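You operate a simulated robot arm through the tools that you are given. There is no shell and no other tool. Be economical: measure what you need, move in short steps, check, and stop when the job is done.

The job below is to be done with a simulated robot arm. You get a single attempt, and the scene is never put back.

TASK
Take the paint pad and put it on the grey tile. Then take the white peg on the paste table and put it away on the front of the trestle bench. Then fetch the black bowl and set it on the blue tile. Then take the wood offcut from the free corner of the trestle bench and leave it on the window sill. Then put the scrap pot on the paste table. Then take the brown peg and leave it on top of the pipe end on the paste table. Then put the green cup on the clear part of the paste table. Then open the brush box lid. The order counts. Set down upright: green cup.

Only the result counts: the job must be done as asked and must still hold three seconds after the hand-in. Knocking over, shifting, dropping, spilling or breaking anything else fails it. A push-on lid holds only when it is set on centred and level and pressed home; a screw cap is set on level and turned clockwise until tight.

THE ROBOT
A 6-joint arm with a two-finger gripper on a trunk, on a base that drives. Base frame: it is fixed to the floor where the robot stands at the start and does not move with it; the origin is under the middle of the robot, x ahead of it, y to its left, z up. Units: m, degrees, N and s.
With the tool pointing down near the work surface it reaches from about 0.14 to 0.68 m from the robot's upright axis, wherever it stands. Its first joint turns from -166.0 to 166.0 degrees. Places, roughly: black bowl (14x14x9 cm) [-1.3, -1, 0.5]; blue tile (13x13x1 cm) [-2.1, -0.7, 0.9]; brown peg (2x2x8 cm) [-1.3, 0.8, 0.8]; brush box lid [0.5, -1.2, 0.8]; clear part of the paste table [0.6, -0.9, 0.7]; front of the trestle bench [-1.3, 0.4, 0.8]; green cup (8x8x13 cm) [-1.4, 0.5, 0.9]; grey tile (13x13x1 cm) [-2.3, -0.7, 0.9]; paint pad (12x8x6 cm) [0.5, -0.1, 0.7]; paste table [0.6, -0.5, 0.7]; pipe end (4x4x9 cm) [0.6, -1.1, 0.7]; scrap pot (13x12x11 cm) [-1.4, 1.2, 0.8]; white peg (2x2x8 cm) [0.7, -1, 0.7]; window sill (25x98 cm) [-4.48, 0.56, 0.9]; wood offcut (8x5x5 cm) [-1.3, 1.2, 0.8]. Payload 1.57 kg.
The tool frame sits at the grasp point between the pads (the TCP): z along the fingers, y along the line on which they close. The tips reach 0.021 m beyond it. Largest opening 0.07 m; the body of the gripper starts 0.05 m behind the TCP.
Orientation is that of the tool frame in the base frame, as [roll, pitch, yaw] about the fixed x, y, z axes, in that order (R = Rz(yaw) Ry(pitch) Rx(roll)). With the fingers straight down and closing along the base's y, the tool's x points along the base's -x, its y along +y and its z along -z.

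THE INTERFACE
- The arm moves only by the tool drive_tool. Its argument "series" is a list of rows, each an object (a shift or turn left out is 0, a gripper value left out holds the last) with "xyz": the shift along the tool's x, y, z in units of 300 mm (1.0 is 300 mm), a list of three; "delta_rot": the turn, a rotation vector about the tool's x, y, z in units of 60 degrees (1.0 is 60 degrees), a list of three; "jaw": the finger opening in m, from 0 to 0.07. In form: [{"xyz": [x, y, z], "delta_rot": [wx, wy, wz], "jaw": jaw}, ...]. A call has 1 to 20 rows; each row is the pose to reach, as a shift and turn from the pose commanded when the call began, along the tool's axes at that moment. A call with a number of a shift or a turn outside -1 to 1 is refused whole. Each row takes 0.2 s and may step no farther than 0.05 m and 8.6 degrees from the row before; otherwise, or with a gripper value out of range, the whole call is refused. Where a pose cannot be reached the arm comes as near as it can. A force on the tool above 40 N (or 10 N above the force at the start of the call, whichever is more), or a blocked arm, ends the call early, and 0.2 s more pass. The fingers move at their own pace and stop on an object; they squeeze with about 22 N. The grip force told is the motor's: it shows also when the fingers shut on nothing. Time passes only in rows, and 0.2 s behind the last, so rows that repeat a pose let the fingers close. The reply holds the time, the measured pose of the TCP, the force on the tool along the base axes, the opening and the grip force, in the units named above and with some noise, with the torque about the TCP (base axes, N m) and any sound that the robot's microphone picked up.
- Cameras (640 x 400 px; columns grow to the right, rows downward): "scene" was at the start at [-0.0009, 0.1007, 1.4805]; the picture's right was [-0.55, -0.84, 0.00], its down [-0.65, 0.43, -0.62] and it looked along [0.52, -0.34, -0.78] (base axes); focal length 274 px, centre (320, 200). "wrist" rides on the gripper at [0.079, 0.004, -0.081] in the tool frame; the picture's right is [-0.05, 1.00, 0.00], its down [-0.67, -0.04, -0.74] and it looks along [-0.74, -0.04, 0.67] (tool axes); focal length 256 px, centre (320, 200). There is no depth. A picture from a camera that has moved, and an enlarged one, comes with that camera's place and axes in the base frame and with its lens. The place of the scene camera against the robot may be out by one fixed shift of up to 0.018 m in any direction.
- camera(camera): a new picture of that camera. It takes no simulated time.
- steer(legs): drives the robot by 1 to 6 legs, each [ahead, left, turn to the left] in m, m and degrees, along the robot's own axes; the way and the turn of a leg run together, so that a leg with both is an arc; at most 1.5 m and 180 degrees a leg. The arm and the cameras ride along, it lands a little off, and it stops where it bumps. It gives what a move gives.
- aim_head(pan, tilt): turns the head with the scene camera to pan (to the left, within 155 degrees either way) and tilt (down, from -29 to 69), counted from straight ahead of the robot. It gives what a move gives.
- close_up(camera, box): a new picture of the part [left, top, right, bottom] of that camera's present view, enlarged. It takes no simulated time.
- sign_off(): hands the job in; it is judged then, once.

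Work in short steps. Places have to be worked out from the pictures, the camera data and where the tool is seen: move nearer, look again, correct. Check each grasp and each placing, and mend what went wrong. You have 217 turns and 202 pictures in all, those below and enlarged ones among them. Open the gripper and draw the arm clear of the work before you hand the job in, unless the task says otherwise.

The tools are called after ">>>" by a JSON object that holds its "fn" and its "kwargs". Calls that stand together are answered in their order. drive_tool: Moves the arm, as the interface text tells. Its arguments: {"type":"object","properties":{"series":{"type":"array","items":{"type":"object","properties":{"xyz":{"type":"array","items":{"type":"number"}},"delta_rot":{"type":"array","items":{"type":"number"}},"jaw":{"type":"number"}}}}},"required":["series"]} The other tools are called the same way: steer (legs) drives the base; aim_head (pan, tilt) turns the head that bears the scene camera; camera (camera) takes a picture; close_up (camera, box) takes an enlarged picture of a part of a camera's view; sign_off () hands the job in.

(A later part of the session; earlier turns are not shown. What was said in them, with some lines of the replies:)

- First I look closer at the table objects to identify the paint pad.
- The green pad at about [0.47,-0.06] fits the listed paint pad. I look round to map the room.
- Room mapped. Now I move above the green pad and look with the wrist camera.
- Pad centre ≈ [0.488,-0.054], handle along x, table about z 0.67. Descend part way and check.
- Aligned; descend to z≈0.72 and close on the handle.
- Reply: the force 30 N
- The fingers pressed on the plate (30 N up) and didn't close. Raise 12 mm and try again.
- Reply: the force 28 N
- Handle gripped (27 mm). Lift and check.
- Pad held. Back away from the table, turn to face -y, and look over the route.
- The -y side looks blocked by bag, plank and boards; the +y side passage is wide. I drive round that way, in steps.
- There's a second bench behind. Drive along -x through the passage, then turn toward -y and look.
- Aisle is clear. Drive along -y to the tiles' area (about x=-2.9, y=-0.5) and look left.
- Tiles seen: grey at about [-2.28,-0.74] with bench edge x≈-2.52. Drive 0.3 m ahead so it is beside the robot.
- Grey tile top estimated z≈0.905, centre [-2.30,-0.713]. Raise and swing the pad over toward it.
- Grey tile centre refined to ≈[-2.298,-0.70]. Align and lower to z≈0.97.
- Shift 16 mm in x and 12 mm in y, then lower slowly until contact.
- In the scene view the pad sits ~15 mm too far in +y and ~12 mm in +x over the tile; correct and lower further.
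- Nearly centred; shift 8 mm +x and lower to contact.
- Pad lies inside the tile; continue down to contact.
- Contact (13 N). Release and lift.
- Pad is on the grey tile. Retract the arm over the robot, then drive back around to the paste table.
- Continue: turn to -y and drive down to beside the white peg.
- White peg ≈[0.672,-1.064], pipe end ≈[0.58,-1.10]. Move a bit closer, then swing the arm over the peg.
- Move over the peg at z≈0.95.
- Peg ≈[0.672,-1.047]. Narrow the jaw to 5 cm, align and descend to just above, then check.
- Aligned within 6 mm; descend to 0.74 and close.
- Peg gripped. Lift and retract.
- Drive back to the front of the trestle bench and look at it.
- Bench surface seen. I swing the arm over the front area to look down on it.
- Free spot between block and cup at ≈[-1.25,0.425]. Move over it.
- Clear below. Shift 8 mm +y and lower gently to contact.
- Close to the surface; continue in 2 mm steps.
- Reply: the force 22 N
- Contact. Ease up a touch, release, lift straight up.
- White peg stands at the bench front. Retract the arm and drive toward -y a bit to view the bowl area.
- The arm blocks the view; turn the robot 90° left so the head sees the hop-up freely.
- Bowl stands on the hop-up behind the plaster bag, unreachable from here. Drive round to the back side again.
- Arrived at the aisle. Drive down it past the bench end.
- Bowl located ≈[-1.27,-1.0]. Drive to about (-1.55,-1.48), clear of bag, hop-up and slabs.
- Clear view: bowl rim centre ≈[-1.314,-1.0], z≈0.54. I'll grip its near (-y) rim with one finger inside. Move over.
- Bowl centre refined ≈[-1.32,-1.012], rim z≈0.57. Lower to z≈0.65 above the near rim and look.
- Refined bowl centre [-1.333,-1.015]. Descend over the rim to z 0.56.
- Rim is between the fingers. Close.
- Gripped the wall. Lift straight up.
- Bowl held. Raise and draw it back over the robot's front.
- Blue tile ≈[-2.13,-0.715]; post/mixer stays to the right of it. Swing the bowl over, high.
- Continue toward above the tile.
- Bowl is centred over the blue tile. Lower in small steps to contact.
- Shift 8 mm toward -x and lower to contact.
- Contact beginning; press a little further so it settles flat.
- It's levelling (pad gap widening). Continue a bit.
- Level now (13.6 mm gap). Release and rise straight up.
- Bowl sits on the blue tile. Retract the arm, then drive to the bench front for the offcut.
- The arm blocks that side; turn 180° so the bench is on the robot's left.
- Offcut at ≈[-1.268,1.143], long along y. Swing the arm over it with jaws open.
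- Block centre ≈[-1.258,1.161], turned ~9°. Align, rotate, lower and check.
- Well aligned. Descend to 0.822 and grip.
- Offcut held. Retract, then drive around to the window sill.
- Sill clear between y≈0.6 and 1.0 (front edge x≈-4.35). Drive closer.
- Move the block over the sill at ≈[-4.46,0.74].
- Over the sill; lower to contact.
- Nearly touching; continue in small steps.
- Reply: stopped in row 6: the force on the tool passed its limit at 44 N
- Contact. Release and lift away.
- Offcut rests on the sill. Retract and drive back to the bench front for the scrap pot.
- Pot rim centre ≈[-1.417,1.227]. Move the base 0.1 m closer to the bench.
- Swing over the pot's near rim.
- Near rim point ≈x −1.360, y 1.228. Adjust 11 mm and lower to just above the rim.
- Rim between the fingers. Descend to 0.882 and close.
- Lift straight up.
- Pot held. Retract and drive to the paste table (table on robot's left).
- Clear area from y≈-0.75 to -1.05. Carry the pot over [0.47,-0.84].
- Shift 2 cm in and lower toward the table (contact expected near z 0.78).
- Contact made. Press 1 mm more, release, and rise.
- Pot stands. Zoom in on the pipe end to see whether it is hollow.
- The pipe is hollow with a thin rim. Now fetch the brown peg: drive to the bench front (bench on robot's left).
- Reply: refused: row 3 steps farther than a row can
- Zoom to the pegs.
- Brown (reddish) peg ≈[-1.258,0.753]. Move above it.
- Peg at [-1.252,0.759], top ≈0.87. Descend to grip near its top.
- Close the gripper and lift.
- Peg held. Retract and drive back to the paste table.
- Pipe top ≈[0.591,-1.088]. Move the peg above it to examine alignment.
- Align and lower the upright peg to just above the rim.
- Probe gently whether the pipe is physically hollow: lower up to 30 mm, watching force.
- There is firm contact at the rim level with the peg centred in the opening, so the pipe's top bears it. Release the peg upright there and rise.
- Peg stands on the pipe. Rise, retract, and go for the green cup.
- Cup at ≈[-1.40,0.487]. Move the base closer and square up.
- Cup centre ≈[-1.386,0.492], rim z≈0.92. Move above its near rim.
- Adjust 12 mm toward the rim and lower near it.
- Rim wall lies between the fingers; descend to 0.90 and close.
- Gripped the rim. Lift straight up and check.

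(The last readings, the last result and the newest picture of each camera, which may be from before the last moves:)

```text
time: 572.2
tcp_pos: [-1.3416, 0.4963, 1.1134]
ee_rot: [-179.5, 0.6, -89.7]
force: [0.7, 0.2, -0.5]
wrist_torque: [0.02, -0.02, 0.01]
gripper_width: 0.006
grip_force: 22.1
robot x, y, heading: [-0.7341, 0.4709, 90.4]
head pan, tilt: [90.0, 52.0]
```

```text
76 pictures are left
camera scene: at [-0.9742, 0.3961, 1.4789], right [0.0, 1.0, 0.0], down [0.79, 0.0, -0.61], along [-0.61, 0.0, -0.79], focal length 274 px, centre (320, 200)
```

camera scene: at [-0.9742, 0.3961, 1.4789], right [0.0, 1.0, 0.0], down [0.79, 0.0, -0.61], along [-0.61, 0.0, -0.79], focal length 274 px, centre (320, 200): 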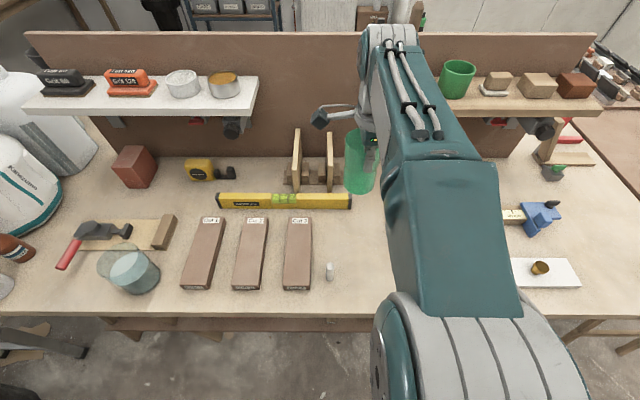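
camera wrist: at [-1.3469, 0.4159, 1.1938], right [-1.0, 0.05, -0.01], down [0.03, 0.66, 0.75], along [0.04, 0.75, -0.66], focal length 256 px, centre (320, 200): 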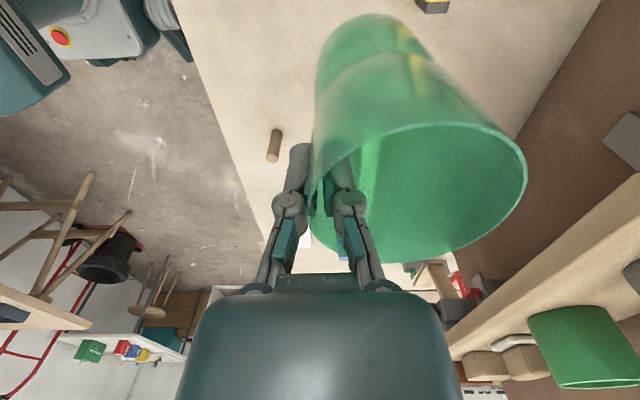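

Cup held upright. Retract and drive to the paste table.

>>> {"fn": "drive_tool", "kwargs": {"series": [{"xyz": [-0.063, -0.129, 0]}, {"xyz": [-0.126, -0.258, 0]}, {"xyz": [-0.189, -0.387, 0]}, {"xyz": [-0.252, -0.515, 0]}, {"xyz": [-0.315, -0.644, 0]}, {"xyz": [-0.378, -0.773, 0]}, {"xyz": [-0.442, -0.902, 0]}]}}

>>> {"fn": "drive_tool", "kwargs": {"series": [{"xyz": [-0.063, -0.129, 0]}, {"xyz": [-0.126, -0.258, 0]}, {"xyz": [-0.189, -0.387, 0]}, {"xyz": [-0.252, -0.515, 0]}, {"xyz": [-0.315, -0.644, 0]}, {"xyz": [-0.378, -0.773, 0]}, {"xyz": [-0.442, -0.902, 0]}]}}

>>> {"fn": "steer", "kwargs": {"legs": [[-0.5, -0.15, 0], [0, 0, 180], [0.85, 0.62, 0]]}}

>>> {"fn": "aim_head", "kwargs": {"pan": 80, "tilt": 50}}

>>> {"fn": "camera", "kwargs": {"camera": "scene"}}

```text
time: 573.8
tcp_pos: [-1.0705, 0.6286, 1.1169]
ee_rot: [-179.6, 0.4, -89.7]
force: [0.0, -0.6, 0.7]
wrist_torque: [-0.02, 0.0, -0.02]
gripper_width: 0.0061
grip_force: 22.0
robot x, y, heading: [-0.7363, 0.4714, 90.3]
head pan, tilt: [90.0, 52.0]
```

```text
time: 575.4
tcp_pos: [-0.7995, 0.7627, 1.1186]
ee_rot: [-179.4, 0.4, -89.6]
force: [0.6, -0.2, 0.2]
wrist_torque: [0.01, -0.02, 0.0]
gripper_width: 0.006
grip_force: 22.2
robot x, y, heading: [-0.7351, 0.4694, 90.3]
head pan, tilt: [90.0, 52.0]
```

```text
time: 590.8
tcp_pos: [0.1098, -1.1461, 1.119]
ee_rot: [-179.7, 0.3, 90.6]
force: [-0.6, -1.4, -1.6]
wrist_torque: [0.01, 0.0, -0.04]
gripper_width: 0.0058
grip_force: 21.3
robot x, y, heading: [0.0435, -0.8553, -89.8]
head pan, tilt: [90.0, 52.0]
```

```text
time: 591.5
tcp_pos: [0.1097, -1.1465, 1.1184]
ee_rot: [-179.5, 0.3, 90.6]
force: [-0.4, 0.2, 0.4]
wrist_torque: [0.0, 0.03, 0.01]
gripper_width: 0.006
grip_force: 21.6
robot x, y, heading: [0.0437, -0.851, -89.2]
head pan, tilt: [80.0, 50.0]
```

```text
75 pictures are left
camera scene: at [0.2679, -0.8154, 1.482], right [-0.16, -0.99, 0.0], down [-0.76, 0.13, -0.64], along [0.63, -0.1, -0.77], focal length 274 px, centre (320, 200)
```

scene: 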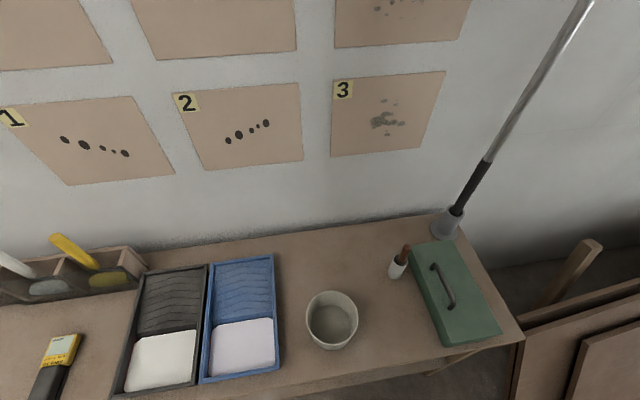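

Scene intact. Carry the cup over [0.65,-0.90].

>>> {"fn": "drive_tool", "kwargs": {"series": [{"xyz": [0.057, 0.12, 0]}, {"xyz": [0.115, 0.24, 0]}, {"xyz": [0.172, 0.36, 0]}, {"xyz": [0.23, 0.48, 0]}, {"xyz": [0.287, 0.6, 0]}, {"xyz": [0.345, 0.72, 0]}, {"xyz": [0.4, 0.842, 0]}]}}

>>> {"fn": "drive_tool", "kwargs": {"series": [{"xyz": [0.057, 0.12, 0]}, {"xyz": [0.115, 0.24, 0]}, {"xyz": [0.172, 0.36, 0]}, {"xyz": [0.23, 0.48, 0.06]}, {"xyz": [0.287, 0.6, 0.12]}, {"xyz": [0.345, 0.72, 0.18]}, {"xyz": [0.4, 0.842, 0.24]}, {"xyz": [0.4, 0.842, 0.38]}]}}

>>> {"fn": "camera", "kwargs": {"camera": "scene"}}

>>> {"fn": "camera", "kwargs": {"camera": "wrist"}}

```text
time: 593.1
tcp_pos: [0.3631, -1.0237, 1.1152]
ee_rot: [-179.4, 0.6, 90.7]
force: [0.4, -0.2, -0.7]
wrist_torque: [-0.03, 0.03, -0.04]
gripper_width: 0.0058
grip_force: 22.6
robot x, y, heading: [0.0454, -0.8531, -89.6]
head pan, tilt: [80.0, 50.0]
```

```text
time: 594.9
tcp_pos: [0.6096, -0.8995, 1.0]
ee_rot: [-179.4, 0.6, 90.6]
force: [-0.2, -0.6, -0.4]
wrist_torque: [0.03, 0.04, -0.02]
gripper_width: 0.006
grip_force: 22.2
robot x, y, heading: [0.0418, -0.852, -89.5]
head pan, tilt: [80.0, 50.0]
```

```text
74 pictures are left
camera scene: at [0.2715, -0.815, 1.4814], right [-0.16, -0.99, 0.0], down [-0.76, 0.13, -0.64], along [0.63, -0.11, -0.77], focal length 274 px, centre (320, 200)
```

scene: 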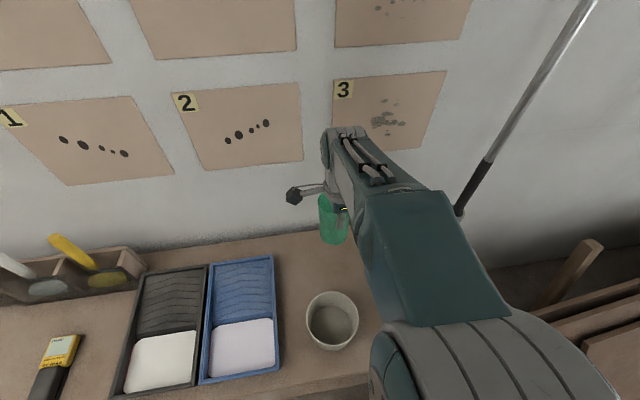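

```text
73 pictures are left
camera wrist: at [0.6135, -0.8209, 1.0798], right [1.0, -0.04, -0.01], down [-0.02, -0.66, 0.75], along [-0.04, -0.75, -0.66], focal length 256 px, centre (320, 200)
```

wrist: 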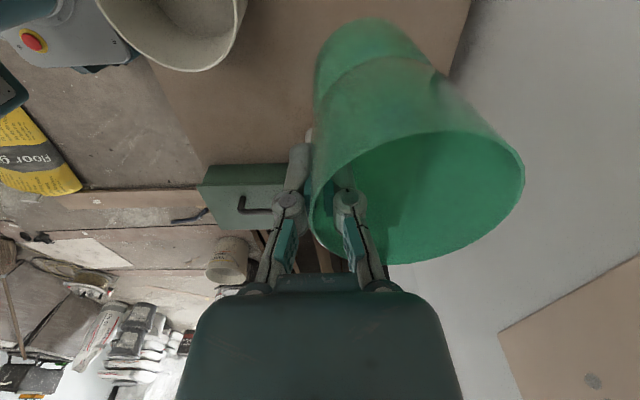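

Lower the cup toward the table.

>>> {"fn": "drive_tool", "kwargs": {"series": [{"xyz": [0, 0, 0.14]}, {"xyz": [0, 0, 0.28]}, {"xyz": [0, 0, 0.42]}, {"xyz": [0, 0, 0.54]}, {"xyz": [0, 0, 0.6]}, {"xyz": [0, 0, 0.615]}, {"xyz": [0, 0, 0.63]}]}}

>>> {"fn": "close_up", "kwargs": {"camera": "scene", "box": [260, 200, 420, 340]}}

```text
time: 596.5
tcp_pos: [0.6104, -0.9024, 0.8093]
ee_rot: [-179.5, 0.5, 90.7]
force: [-0.3, 0.9, 0.2]
wrist_torque: [0.02, 0.01, 0.03]
gripper_width: 0.0061
grip_force: 21.3
robot x, y, heading: [0.0446, -0.8489, -89.5]
head pan, tilt: [80.0, 50.0]
```

```text
2.86 times, centred on (340, 270) of scene
camera zoom: at [0.2712, -0.815, 1.4815], right [-0.16, -0.99, 0.0], down [-0.76, 0.13, -0.64], along [0.63, -0.11, -0.77], focal length 783 px, centre (263, 0)
```

zoom: 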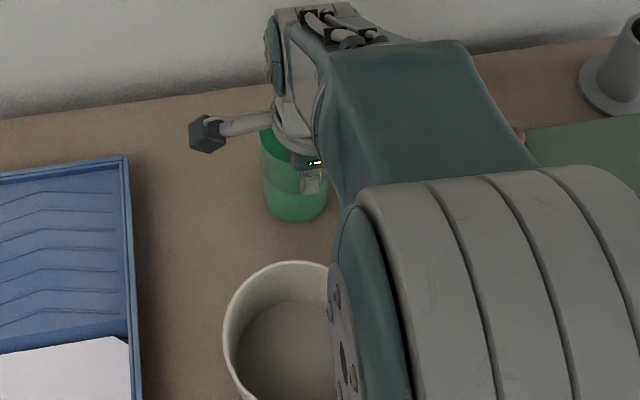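

Continue down in small steps to contact.

>>> {"fn": "drive_tool", "kwargs": {"series": [{"xyz": [0, 0, 0.008]}, {"xyz": [0, 0, 0.016]}, {"xyz": [0, 0, 0.024]}, {"xyz": [0, 0, 0.03]}, {"xyz": [0, 0, 0.036]}]}}

>>> {"fn": "camera", "kwargs": {"camera": "wrist"}}

```text
time: 597.7
tcp_pos: [0.6107, -0.9026, 0.8007]
ee_rot: [-179.6, 0.5, 90.6]
force: [-4.5, -1.6, 18.2]
wrist_torque: [0.24, -0.19, 0.07]
gripper_width: 0.0059
grip_force: 22.1
robot x, y, heading: [0.0436, -0.8539, -89.4]
head pan, tilt: [80.0, 50.0]
```

```text
71 pictures are left
camera wrist: at [0.6143, -0.8236, 0.8806], right [1.0, -0.04, 0.0], down [-0.02, -0.66, 0.75], along [-0.04, -0.75, -0.66], focal length 256 px, centre (320, 200)
```

wrist: 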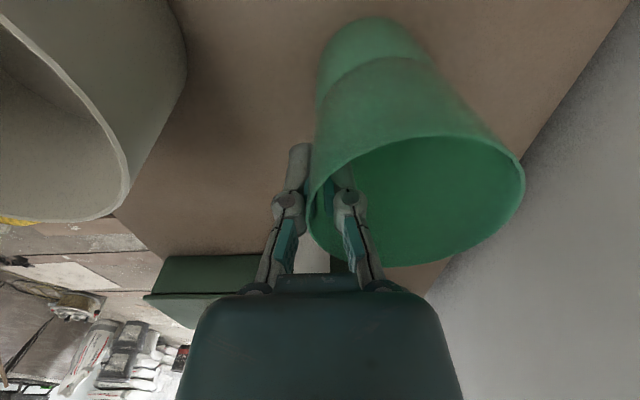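

Firm contact. Release gently and rise straight up.

>>> {"fn": "drive_tool", "kwargs": {"series": [{"xyz": [0, 0, -0.003]}, {"xyz": [0, 0, -0.003], "jaw": 0.02}, {"xyz": [0, 0, -0.003], "jaw": 0.024}, {"xyz": [0, 0, -0.003], "jaw": 0.024}, {"xyz": [0, 0, -0.07], "jaw": 0.024}, {"xyz": [0, 0, -0.16], "jaw": 0.024}, {"xyz": [0, 0, -0.3], "jaw": 0.024}, {"xyz": [0, 0, -0.45], "jaw": 0.024}, {"xyz": [0, 0, -0.6], "jaw": 0.024}, {"xyz": [0, 0, -0.75], "jaw": 0.024}, {"xyz": [0, 0, -0.85], "jaw": 0.024}]}}

>>> {"fn": "camera", "kwargs": {"camera": "wrist"}}

>>> {"fn": "camera", "kwargs": {"camera": "scene"}}

```text
time: 600.1
tcp_pos: [0.6116, -0.8992, 1.054]
ee_rot: [-179.5, 0.4, 90.7]
force: [0.3, -0.1, 0.8]
wrist_torque: [0.01, 0.01, -0.02]
gripper_width: 0.024
grip_force: 0.0
robot x, y, heading: [0.0452, -0.8523, -89.6]
head pan, tilt: [80.0, 50.0]
```

```text
70 pictures are left
camera wrist: at [0.6159, -0.8198, 1.1339], right [1.0, -0.04, -0.01], down [-0.02, -0.66, 0.75], along [-0.04, -0.75, -0.66], focal length 256 px, centre (320, 200)
```

wrist: 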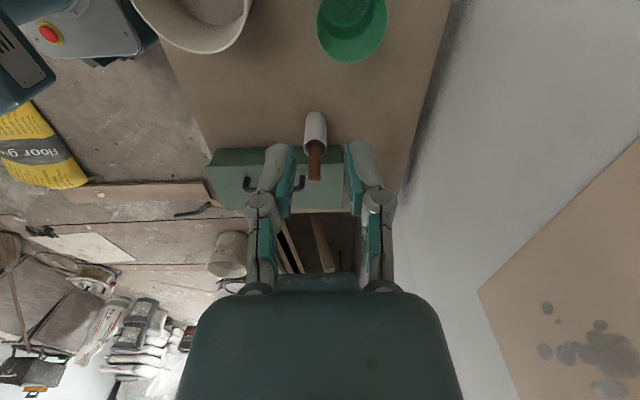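

```text
69 pictures are left
camera scene: at [0.2704, -0.815, 1.4816], right [-0.16, -0.99, 0.0], down [-0.76, 0.13, -0.64], along [0.63, -0.11, -0.77], focal length 274 px, centre (320, 200)
```

scene: 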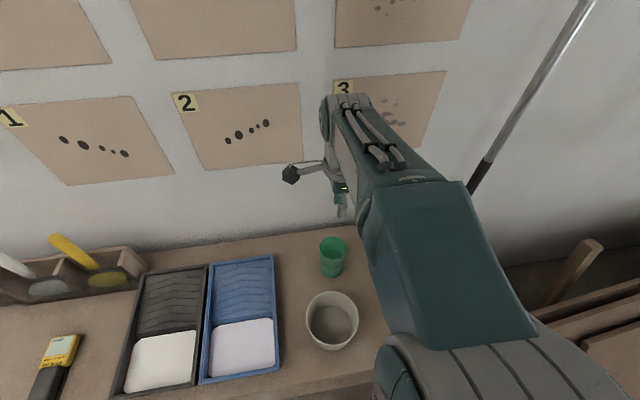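

Cup stands upright. Retract the arm and inspect the brush box.

>>> {"fn": "drive_tool", "kwargs": {"series": [{"xyz": [-0.057, -0.12, 0]}, {"xyz": [-0.115, -0.24, 0]}, {"xyz": [-0.172, -0.36, 0]}, {"xyz": [-0.23, -0.48, 0]}, {"xyz": [-0.287, -0.6, 0]}, {"xyz": [-0.345, -0.72, 0]}, {"xyz": [-0.4, -0.842, 0]}]}}

>>> {"fn": "drive_tool", "kwargs": {"series": [{"xyz": [-0.057, -0.12, 0]}, {"xyz": [-0.115, -0.24, 0]}, {"xyz": [-0.172, -0.36, 0]}, {"xyz": [-0.23, -0.48, 0]}, {"xyz": [-0.287, -0.6, 0]}, {"xyz": [-0.345, -0.72, 0]}, {"xyz": [-0.4, -0.842, 0]}]}}

>>> {"fn": "close_up", "kwargs": {"camera": "scene", "box": [360, 210, 540, 370]}}

>>> {"fn": "steer", "kwargs": {"legs": [[0.3, -0.05, 0]]}}

>>> {"fn": "aim_head", "kwargs": {"pan": 88, "tilt": 52}}

>>> {"fn": "camera", "kwargs": {"camera": "scene"}}

```text
time: 601.7
tcp_pos: [0.3614, -1.0258, 1.0551]
ee_rot: [-179.6, 0.3, 90.7]
force: [0.2, 0.5, 0.6]
wrist_torque: [0.0, -0.01, 0.02]
gripper_width: 0.0241
grip_force: 0.1
robot x, y, heading: [0.0444, -0.8539, -89.5]
head pan, tilt: [80.0, 50.0]
```

```text
time: 603.3
tcp_pos: [0.1091, -1.1482, 1.0604]
ee_rot: [-179.5, 0.6, 90.8]
force: [-0.7, 0.0, 0.2]
wrist_torque: [0.02, -0.01, -0.01]
gripper_width: 0.024
grip_force: 0.0
robot x, y, heading: [0.0419, -0.8526, -89.3]
head pan, tilt: [80.0, 50.0]
```

```text
2.50 times, centred on (450, 290) of scene
camera zoom: at [0.2675, -0.8154, 1.4821], right [-0.16, -0.99, 0.0], down [-0.76, 0.13, -0.64], along [0.63, -0.1, -0.77], focal length 685 px, centre (-5, -25)
```

zoom: 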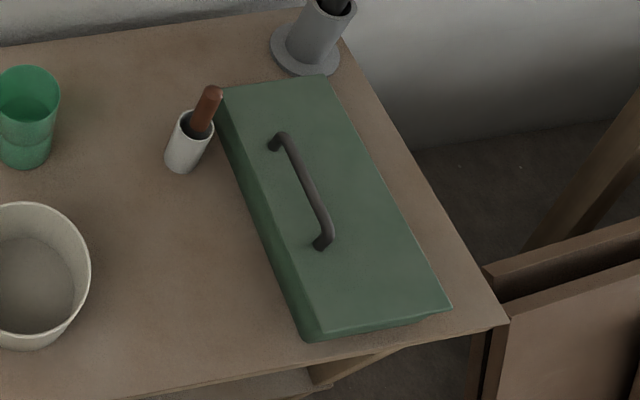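

```text
time: 605.3
tcp_pos: [0.0646, -1.4457, 1.0601]
ee_rot: [-179.5, 0.5, 90.6]
force: [0.0, 0.1, -0.5]
wrist_torque: [-0.01, 0.0, 0.02]
gripper_width: 0.0239
grip_force: 0.0
robot x, y, heading: [-0.004, -1.1508, -89.2]
head pan, tilt: [80.0, 50.0]
```

```text
time: 606.0
tcp_pos: [0.0642, -1.4454, 1.0608]
ee_rot: [-179.5, 0.7, 90.5]
force: [-0.4, 0.2, -0.1]
wrist_torque: [0.01, 0.05, 0.01]
gripper_width: 0.0239
grip_force: 0.0
robot x, y, heading: [-0.0019, -1.1502, -89.2]
head pan, tilt: [88.0, 52.0]
```

```text
67 pictures are left
camera scene: at [0.2213, -1.1021, 1.4794], right [-0.03, -1.0, 0.0], down [-0.79, 0.02, -0.62], along [0.61, -0.02, -0.79], focal length 274 px, centre (320, 200)
```

scene: 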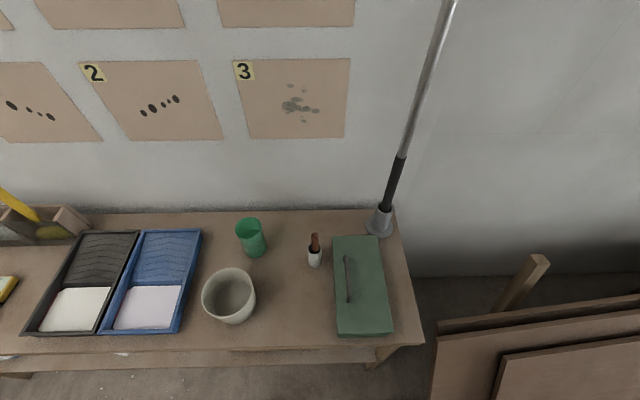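

>>> {"fn": "close_up", "kwargs": {"camera": "scene", "box": [300, 210, 420, 350]}}

```text
2.86 times, centred on (360, 280) of scene
camera zoom: at [0.2213, -1.1021, 1.4794], right [-0.03, -1.0, 0.0], down [-0.79, 0.02, -0.62], along [0.61, -0.02, -0.79], focal length 783 px, centre (206, -29)
```

zoom: 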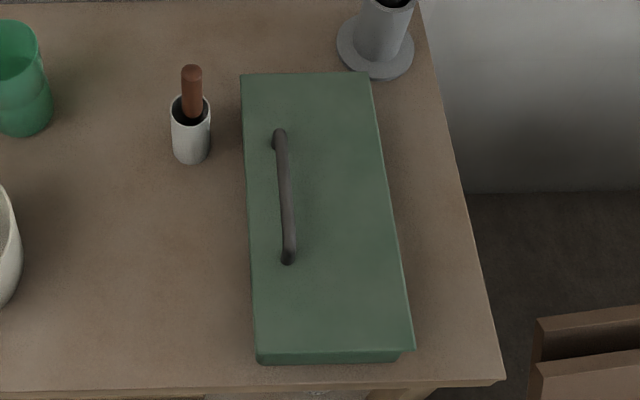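

The handle bar lies along x at ≈[0.488,-1.182], near the +y edge, so the hinge is on the -y edge. Move over it, turning the tool so the fingers close along y.

>>> {"fn": "drive_tool", "kwargs": {"series": [{"xyz": [0.073, 0.118, 0], "delta_rot": [0, 0, -0.125], "jaw": 0.05}, {"xyz": [0.146, 0.236, 0], "delta_rot": [0, 0, -0.25]}, {"xyz": [0.219, 0.354, 0], "delta_rot": [0, 0, -0.375]}, {"xyz": [0.292, 0.471, 0], "delta_rot": [0, 0, -0.5]}, {"xyz": [0.365, 0.589, 0], "delta_rot": [0, 0, -0.625]}, {"xyz": [0.438, 0.707, 0], "delta_rot": [0, 0, -0.75]}]}}

>>> {"fn": "drive_tool", "kwargs": {"series": [{"xyz": [-0.028, 0.115, 0.05], "delta_rot": [0, 0, -0.11]}, {"xyz": [-0.056, 0.23, 0.1], "delta_rot": [0, 0, -0.22]}, {"xyz": [-0.084, 0.346, 0.16], "delta_rot": [0, 0, -0.33]}, {"xyz": [-0.113, 0.461, 0.22], "delta_rot": [0, 0, -0.44]}, {"xyz": [-0.141, 0.577, 0.28], "delta_rot": [0, 0, -0.55]}, {"xyz": [-0.169, 0.692, 0.34], "delta_rot": [0, 0, -0.66]}, {"xyz": [-0.197, 0.807, 0.4], "delta_rot": [0, 0, -0.742]}]}}

>>> {"fn": "camera", "kwargs": {"camera": "wrist"}}

>>> {"fn": "camera", "kwargs": {"camera": "scene"}}

```text
time: 607.4
tcp_pos: [0.2759, -1.3116, 1.0576]
ee_rot: [-179.2, 0.0, 135.6]
force: [-0.9, -0.4, -0.4]
wrist_torque: [0.01, 0.01, 0.01]
gripper_width: 0.05
grip_force: 0.0
robot x, y, heading: [-0.0036, -1.1528, -89.5]
head pan, tilt: [88.0, 52.0]
```

```text
time: 609.0
tcp_pos: [0.4875, -1.181, 0.9335]
ee_rot: [-179.5, -0.6, -179.7]
force: [0.7, 0.2, -0.4]
wrist_torque: [-0.04, -0.02, 0.05]
gripper_width: 0.05
grip_force: 0.1
robot x, y, heading: [-0.0011, -1.1471, -89.5]
head pan, tilt: [88.0, 52.0]
```

```text
65 pictures are left
camera wrist: at [0.4091, -1.1776, 1.0161], right [0.05, 1.0, -0.01], down [0.67, -0.03, 0.74], along [0.74, -0.04, -0.67], focal length 256 px, centre (320, 200)
```

wrist: 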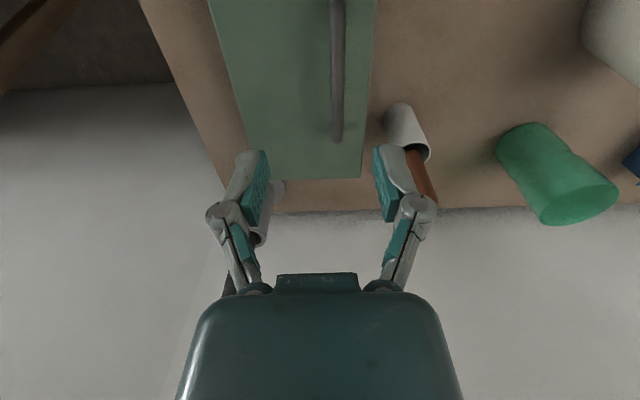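

```text
64 pictures are left
camera scene: at [0.2257, -1.1015, 1.4787], right [-0.03, -1.0, 0.0], down [-0.79, 0.02, -0.61], along [0.61, -0.02, -0.79], focal length 274 px, centre (320, 200)
```

scene: 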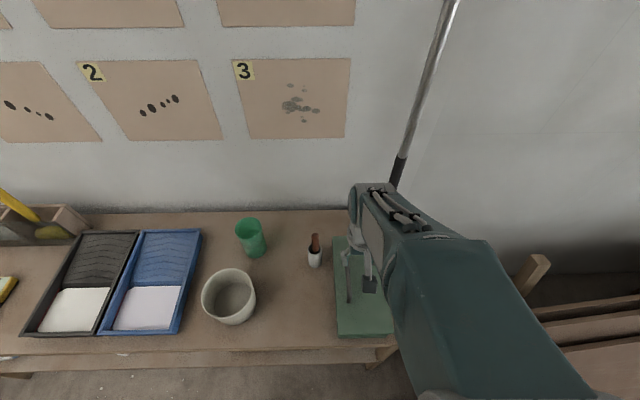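

Bar at y≈-1.170 per the wrist view. Shift 11 mm and lower to z≈0.845 to judge its height.

>>> {"fn": "drive_tool", "kwargs": {"series": [{"xyz": [0, 0.037, 0.1]}, {"xyz": [0, 0.037, 0.2]}, {"xyz": [0, 0.037, 0.29]}]}}

>>> {"fn": "camera", "kwargs": {"camera": "wrist"}}

>>> {"fn": "close_up", "kwargs": {"camera": "scene", "box": [300, 210, 420, 350]}}

```text
time: 609.8
tcp_pos: [0.4858, -1.1714, 0.8475]
ee_rot: [-179.4, -0.5, -179.9]
force: [-0.1, 0.1, -0.4]
wrist_torque: [-0.01, -0.02, -0.02]
gripper_width: 0.0498
grip_force: 0.0
robot x, y, heading: [-0.0024, -1.1505, -89.3]
head pan, tilt: [88.0, 52.0]
```

```text
63 pictures are left
camera wrist: at [0.4071, -1.1663, 0.9288], right [0.05, 1.0, -0.01], down [0.67, -0.03, 0.74], along [0.74, -0.04, -0.67], focal length 256 px, centre (320, 200)
```

wrist: 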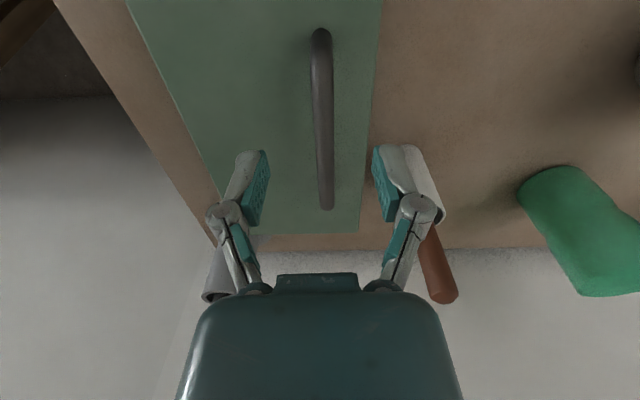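

```text
2.86 times, centred on (360, 280) of scene
camera zoom: at [0.2249, -1.1015, 1.4788], right [-0.02, -1.0, 0.0], down [-0.79, 0.02, -0.61], along [0.61, -0.02, -0.79], focal length 783 px, centre (206, -29)
```

zoom: 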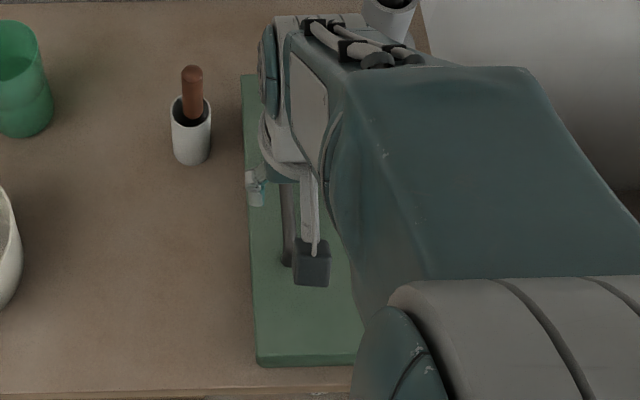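

Bar height ≈0.80. Descend to 0.802 and grip the bar.

>>> {"fn": "drive_tool", "kwargs": {"series": [{"xyz": [-0.03, 0.004, 0.07]}, {"xyz": [-0.03, 0.004, 0.15]}, {"xyz": [-0.03, 0.004, 0.15], "jaw": 0.0}, {"xyz": [-0.03, 0.004, 0.15], "jaw": 0.0}, {"xyz": [-0.03, 0.004, 0.15], "jaw": 0.0}]}}

>>> {"fn": "camera", "kwargs": {"camera": "wrist"}}

```text
time: 611.0
tcp_pos: [0.4938, -1.1692, 0.8003]
ee_rot: [-179.4, -0.3, -179.8]
force: [2.9, 10.0, 4.2]
wrist_torque: [0.04, -0.31, -0.08]
gripper_width: 0.0108
grip_force: 31.9
robot x, y, heading: [-0.0043, -1.1474, -89.5]
head pan, tilt: [88.0, 52.0]
```

```text
61 pictures are left
camera wrist: at [0.4155, -1.1647, 0.883], right [0.05, 1.0, -0.01], down [0.67, -0.03, 0.74], along [0.74, -0.04, -0.67], focal length 256 px, centre (320, 200)
```

wrist: 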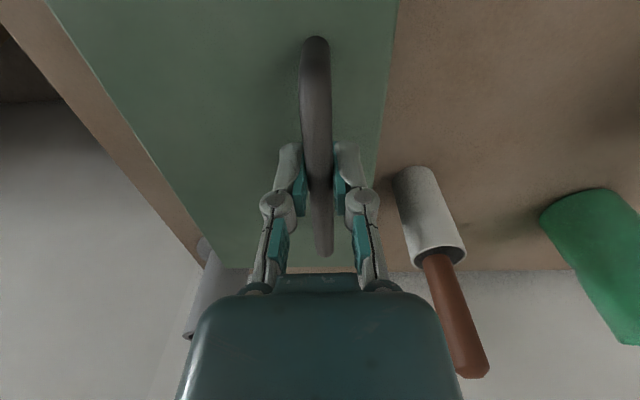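

Bar gripped. Lift along the hinge arc, first 20°, watching the forces.

>>> {"fn": "drive_tool", "kwargs": {"series": [{"xyz": [0, -0.012, -0.033]}, {"xyz": [0, -0.029, -0.065]}, {"xyz": [0, -0.048, -0.095]}, {"xyz": [0, -0.069, -0.124]}]}}

>>> {"fn": "camera", "kwargs": {"camera": "wrist"}}

>>> {"fn": "close_up", "kwargs": {"camera": "scene", "box": [300, 210, 420, 350]}}

```text
time: 612.0
tcp_pos: [0.493, -1.1901, 0.8406]
ee_rot: [-179.5, -0.6, -179.9]
force: [3.3, -1.8, -4.7]
wrist_torque: [0.04, -0.34, -0.17]
gripper_width: 0.011
grip_force: 31.8
robot x, y, heading: [-0.0002, -1.1493, -89.2]
head pan, tilt: [88.0, 52.0]
```

```text
60 pictures are left
camera wrist: at [0.4156, -1.1861, 0.9213], right [0.05, 1.0, -0.01], down [0.67, -0.03, 0.74], along [0.74, -0.04, -0.67], focal length 256 px, centre (320, 200)
```

wrist: 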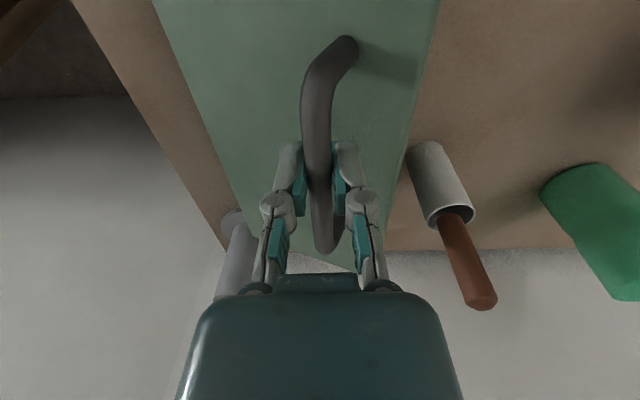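

```text
2.86 times, centred on (360, 280) of scene
camera zoom: at [0.2254, -1.1018, 1.4787], right [-0.02, -1.0, 0.0], down [-0.79, 0.02, -0.61], along [0.61, -0.02, -0.79], focal length 783 px, centre (206, -29)
```

zoom: 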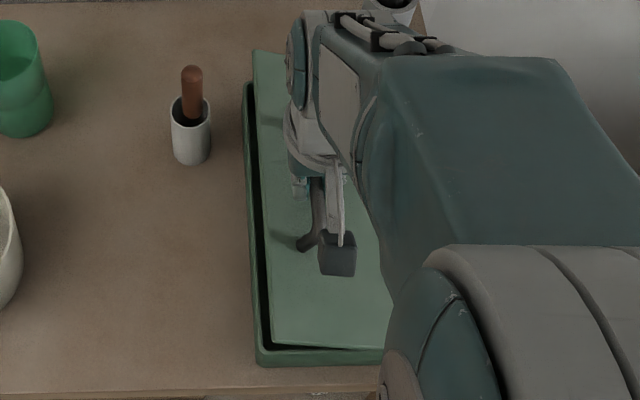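

The lid opens as expected with little force. Continue the arc to 60°.

>>> {"fn": "drive_tool", "kwargs": {"series": [{"xyz": [0, -0.024, -0.027]}, {"xyz": [0, -0.049, -0.051]}, {"xyz": [0, -0.077, -0.073]}, {"xyz": [0, -0.107, -0.093]}, {"xyz": [0, -0.138, -0.11]}, {"xyz": [0, -0.171, -0.125]}, {"xyz": [0, -0.205, -0.136]}, {"xyz": [0, -0.24, -0.144]}]}}

>>> {"fn": "camera", "kwargs": {"camera": "wrist"}}

>>> {"fn": "close_up", "kwargs": {"camera": "scene", "box": [300, 190, 440, 350]}}

```text
time: 613.8
tcp_pos: [0.4941, -1.2611, 0.8839]
ee_rot: [-179.6, -0.6, -179.8]
force: [-2.5, -1.9, -32.8]
wrist_torque: [0.0, 0.08, -0.24]
gripper_width: 0.0115
grip_force: 32.7
robot x, y, heading: [-0.0011, -1.1472, -89.3]
head pan, tilt: [88.0, 52.0]
```

```text
58 pictures are left
camera wrist: at [0.4156, -1.2576, 0.9648], right [0.05, 1.0, -0.01], down [0.67, -0.03, 0.74], along [0.74, -0.04, -0.67], focal length 256 px, centre (320, 200)
```

wrist: 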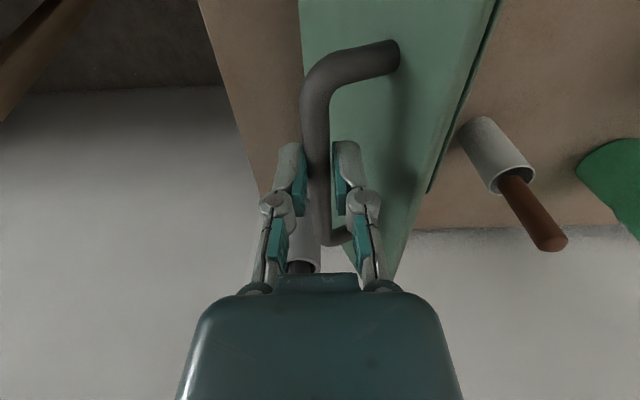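

```text
2.50 times, centred on (370, 270) of scene
camera zoom: at [0.2267, -1.1022, 1.4784], right [-0.02, -1.0, 0.0], down [-0.79, 0.02, -0.61], along [0.61, -0.01, -0.79], focal length 685 px, centre (195, 25)
```

zoom: 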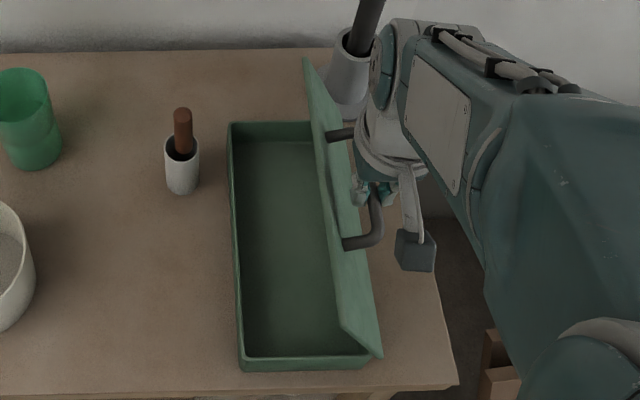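

We're pulling ~6 mm too high (33 N). Continue on a slightly tighter arc past vertical.

>>> {"fn": "drive_tool", "kwargs": {"series": [{"xyz": [0, -0.02, 0.015]}, {"xyz": [0, -0.062, 0.022]}, {"xyz": [0, -0.096, 0.025]}, {"xyz": [0, -0.13, 0.032]}]}}

>>> {"fn": "camera", "kwargs": {"camera": "wrist"}}

>>> {"fn": "close_up", "kwargs": {"camera": "scene", "box": [300, 190, 440, 350]}}

```text
time: 614.8
tcp_pos: [0.4949, -1.3006, 0.8764]
ee_rot: [-179.5, -0.3, -179.8]
force: [-9.9, -7.2, 26.9]
wrist_torque: [-0.1, 0.34, -0.25]
gripper_width: 0.0113
grip_force: 31.9
robot x, y, heading: [-0.0045, -1.151, -89.5]
head pan, tilt: [88.0, 52.0]
```

```text
56 pictures are left
camera wrist: at [0.4164, -1.296, 0.9578], right [0.05, 1.0, -0.01], down [0.67, -0.03, 0.74], along [0.74, -0.04, -0.67], focal length 256 px, centre (320, 200)
```

wrist: 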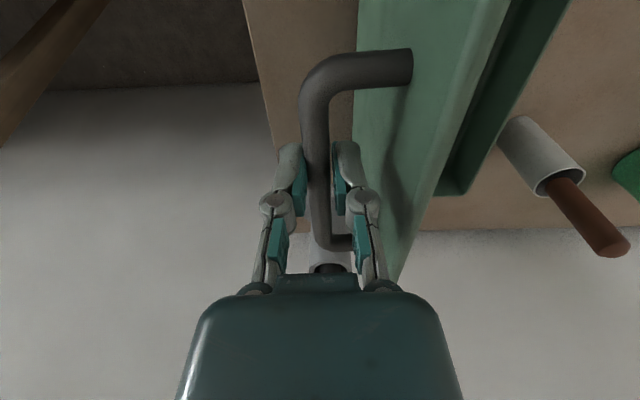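

```text
2.50 times, centred on (370, 270) of scene
camera zoom: at [0.2205, -1.1022, 1.4797], right [-0.03, -1.0, 0.0], down [-0.79, 0.02, -0.62], along [0.62, -0.02, -0.79], focal length 685 px, centre (195, 25)
```

zoom: 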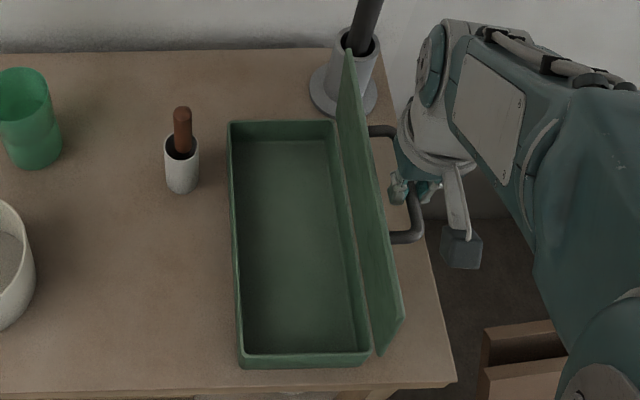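

Lid ≈80°. Continue past vertical with a slight rise to relieve the 27 N push.

>>> {"fn": "drive_tool", "kwargs": {"series": [{"xyz": [0, -0.01, -0.013]}, {"xyz": [0, -0.035, -0.012]}, {"xyz": [0, -0.07, -0.005]}]}}

>>> {"fn": "close_up", "kwargs": {"camera": "scene", "box": [300, 190, 440, 350]}}

```text
time: 615.6
tcp_pos: [0.4948, -1.3192, 0.8739]
ee_rot: [-179.6, -0.8, -179.8]
force: [4.1, 16.2, -31.8]
wrist_torque: [0.16, -0.12, -0.4]
gripper_width: 0.012
grip_force: 32.0
robot x, y, heading: [-0.0022, -1.1523, -89.7]
head pan, tilt: [88.0, 52.0]
```

```text
2.50 times, centred on (370, 270) of scene
camera zoom: at [0.2288, -1.1014, 1.478], right [-0.02, -1.0, 0.0], down [-0.79, 0.02, -0.61], along [0.61, -0.01, -0.79], focal length 685 px, centre (195, 25)
```

zoom: 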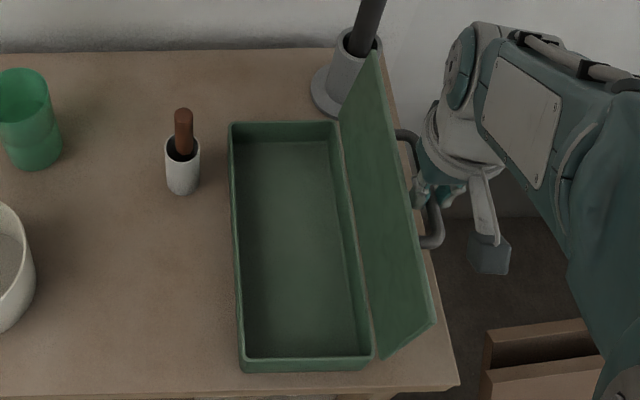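

Lid is past vertical. Ease the pull, open the fingers a little and see if it stays.

>>> {"fn": "drive_tool", "kwargs": {"series": [{"xyz": [0, 0.003, 0.012]}, {"xyz": [0, 0.003, 0.012], "jaw": 0.022}, {"xyz": [0, 0.003, 0.012], "jaw": 0.022}, {"xyz": [0, 0.003, 0.012], "jaw": 0.022}]}}

>>> {"fn": "camera", "kwargs": {"camera": "wrist"}}

>>> {"fn": "close_up", "kwargs": {"camera": "scene", "box": [300, 190, 440, 350]}}

```text
time: 616.6
tcp_pos: [0.4939, -1.3193, 0.8738]
ee_rot: [-179.5, -0.5, -179.9]
force: [0.3, 0.8, -0.7]
wrist_torque: [0.02, 0.01, 0.01]
gripper_width: 0.0219
grip_force: 0.1
robot x, y, heading: [-0.0027, -1.1455, -89.5]
head pan, tilt: [88.0, 52.0]
```

```text
53 pictures are left
camera wrist: at [0.4167, -1.3159, 0.9543], right [0.05, 1.0, -0.01], down [0.67, -0.03, 0.74], along [0.74, -0.04, -0.67], focal length 256 px, centre (320, 200)
```

wrist: 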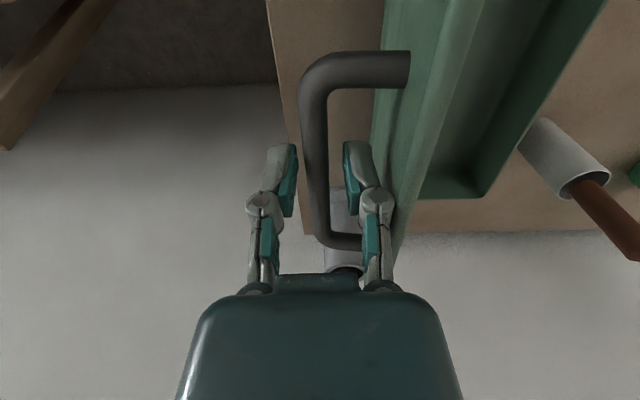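

```text
2.50 times, centred on (370, 270) of scene
camera zoom: at [0.2252, -1.1022, 1.4788], right [-0.02, -1.0, 0.0], down [-0.79, 0.02, -0.61], along [0.61, -0.01, -0.79], focal length 685 px, centre (195, 25)
```

zoom: 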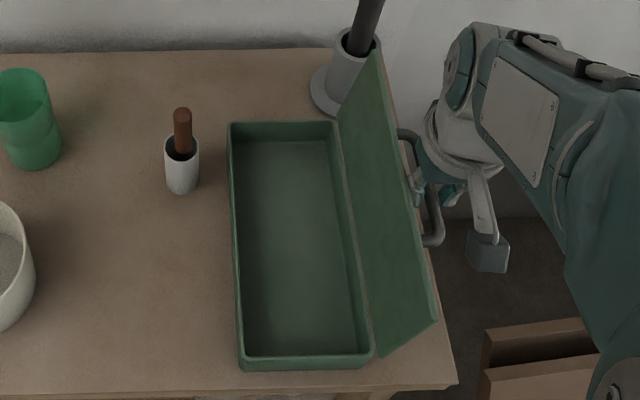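

Lid holds with no load on the fingers. Withdraw straight up and check.

>>> {"fn": "drive_tool", "kwargs": {"series": [{"xyz": [0, 0, -0.04]}, {"xyz": [0, 0, -0.1]}, {"xyz": [0, 0, -0.18]}, {"xyz": [0, 0, -0.3]}, {"xyz": [0, 0, -0.45]}, {"xyz": [0, 0, -0.58]}, {"xyz": [0.14, 0, -0.6]}, {"xyz": [0.28, 0, -0.6]}, {"xyz": [0.42, 0, -0.6]}, {"xyz": [0.56, 0, -0.6]}]}}

>>> {"fn": "camera", "kwargs": {"camera": "scene"}}

>>> {"fn": "camera", "kwargs": {"camera": "wrist"}}

```text
time: 618.8
tcp_pos: [0.3272, -1.3198, 1.0544]
ee_rot: [-179.6, -0.5, -179.8]
force: [0.1, 0.2, -0.2]
wrist_torque: [0.0, -0.05, -0.01]
gripper_width: 0.0221
grip_force: 0.0
robot x, y, heading: [-0.0084, -1.1519, -89.0]
head pan, tilt: [88.0, 52.0]
```

```text
51 pictures are left
camera scene: at [0.2207, -1.1019, 1.4795], right [-0.02, -1.0, 0.0], down [-0.79, 0.02, -0.62], along [0.62, -0.01, -0.79], focal length 274 px, centre (320, 200)
```

scene: 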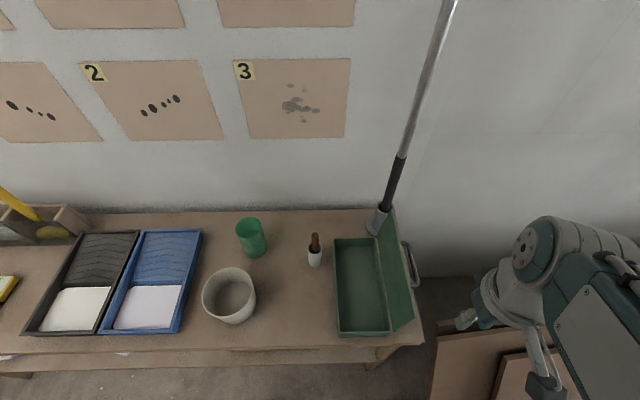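

```text
50 pictures are left
camera wrist: at [0.2487, -1.3149, 1.1367], right [0.05, 1.0, -0.01], down [0.67, -0.03, 0.74], along [0.74, -0.04, -0.67], focal length 256 px, centre (320, 200)
```

wrist: 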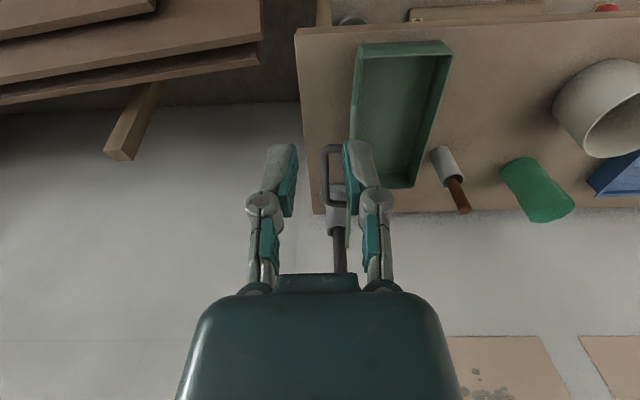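

Lid stays open, and peg, cup and pot all stand. Retract further, open the gripper, let a couple of seconds pass and verify.

>>> {"fn": "drive_tool", "kwargs": {"series": [{"xyz": [0.12, -0.05, 0], "jaw": 0.06}, {"xyz": [0.24, -0.1, 0]}, {"xyz": [0.36, -0.16, 0]}, {"xyz": [0.46, -0.2, 0]}, {"xyz": [0.46, -0.2, 0]}, {"xyz": [0.46, -0.2, 0]}, {"xyz": [0.46, -0.2, 0]}, {"xyz": [0.46, -0.2, 0]}, {"xyz": [0.46, -0.2, 0]}, {"xyz": [0.46, -0.2, 0]}]}}

>>> {"fn": "close_up", "kwargs": {"camera": "scene", "box": [180, 190, 440, 360]}}

```text
time: 621.0
tcp_pos: [0.1899, -1.3801, 1.0549]
ee_rot: [-179.6, -0.4, -179.9]
force: [0.6, -0.3, -0.6]
wrist_torque: [0.01, -0.02, -0.05]
gripper_width: 0.06
grip_force: 0.1
robot x, y, heading: [-0.003, -1.1499, -89.2]
head pan, tilt: [88.0, 52.0]
```

```text
2.35 times, centred on (310, 275) of scene
camera zoom: at [0.2218, -1.1019, 1.4793], right [-0.02, -1.0, 0.0], down [-0.79, 0.02, -0.61], along [0.61, -0.01, -0.79], focal length 645 px, centre (344, 24)
```

zoom: 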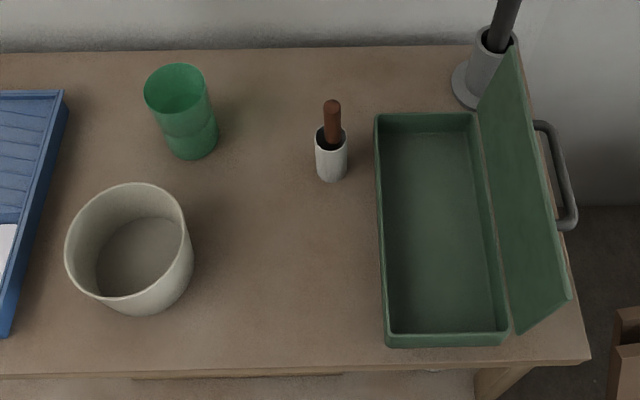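

All is stable, the gripper is open and the arm is clear, so I hand in.

>>> {"fn": "sign_off", "kwargs": {}}

```text
The job is handed in.
```

I did all eight steps in the order given and handed the job in. I don't know the judging result.

- **Blue tile:** it slid about 1 cm when I pressed the black bowl down to level it. The bowl still sits on it.
- **Brown peg:** it stands upright on top of the pipe end. The pipe looks hollow, but the peg met firm contact at the rim and stayed up when I let go.
- **Final check:** my last picture showed only the paste table, where the pot, cup, peg and open lid all stood still. I checked the paint pad, white peg, black bowl and wood offcut when I placed them, but not again at the end.
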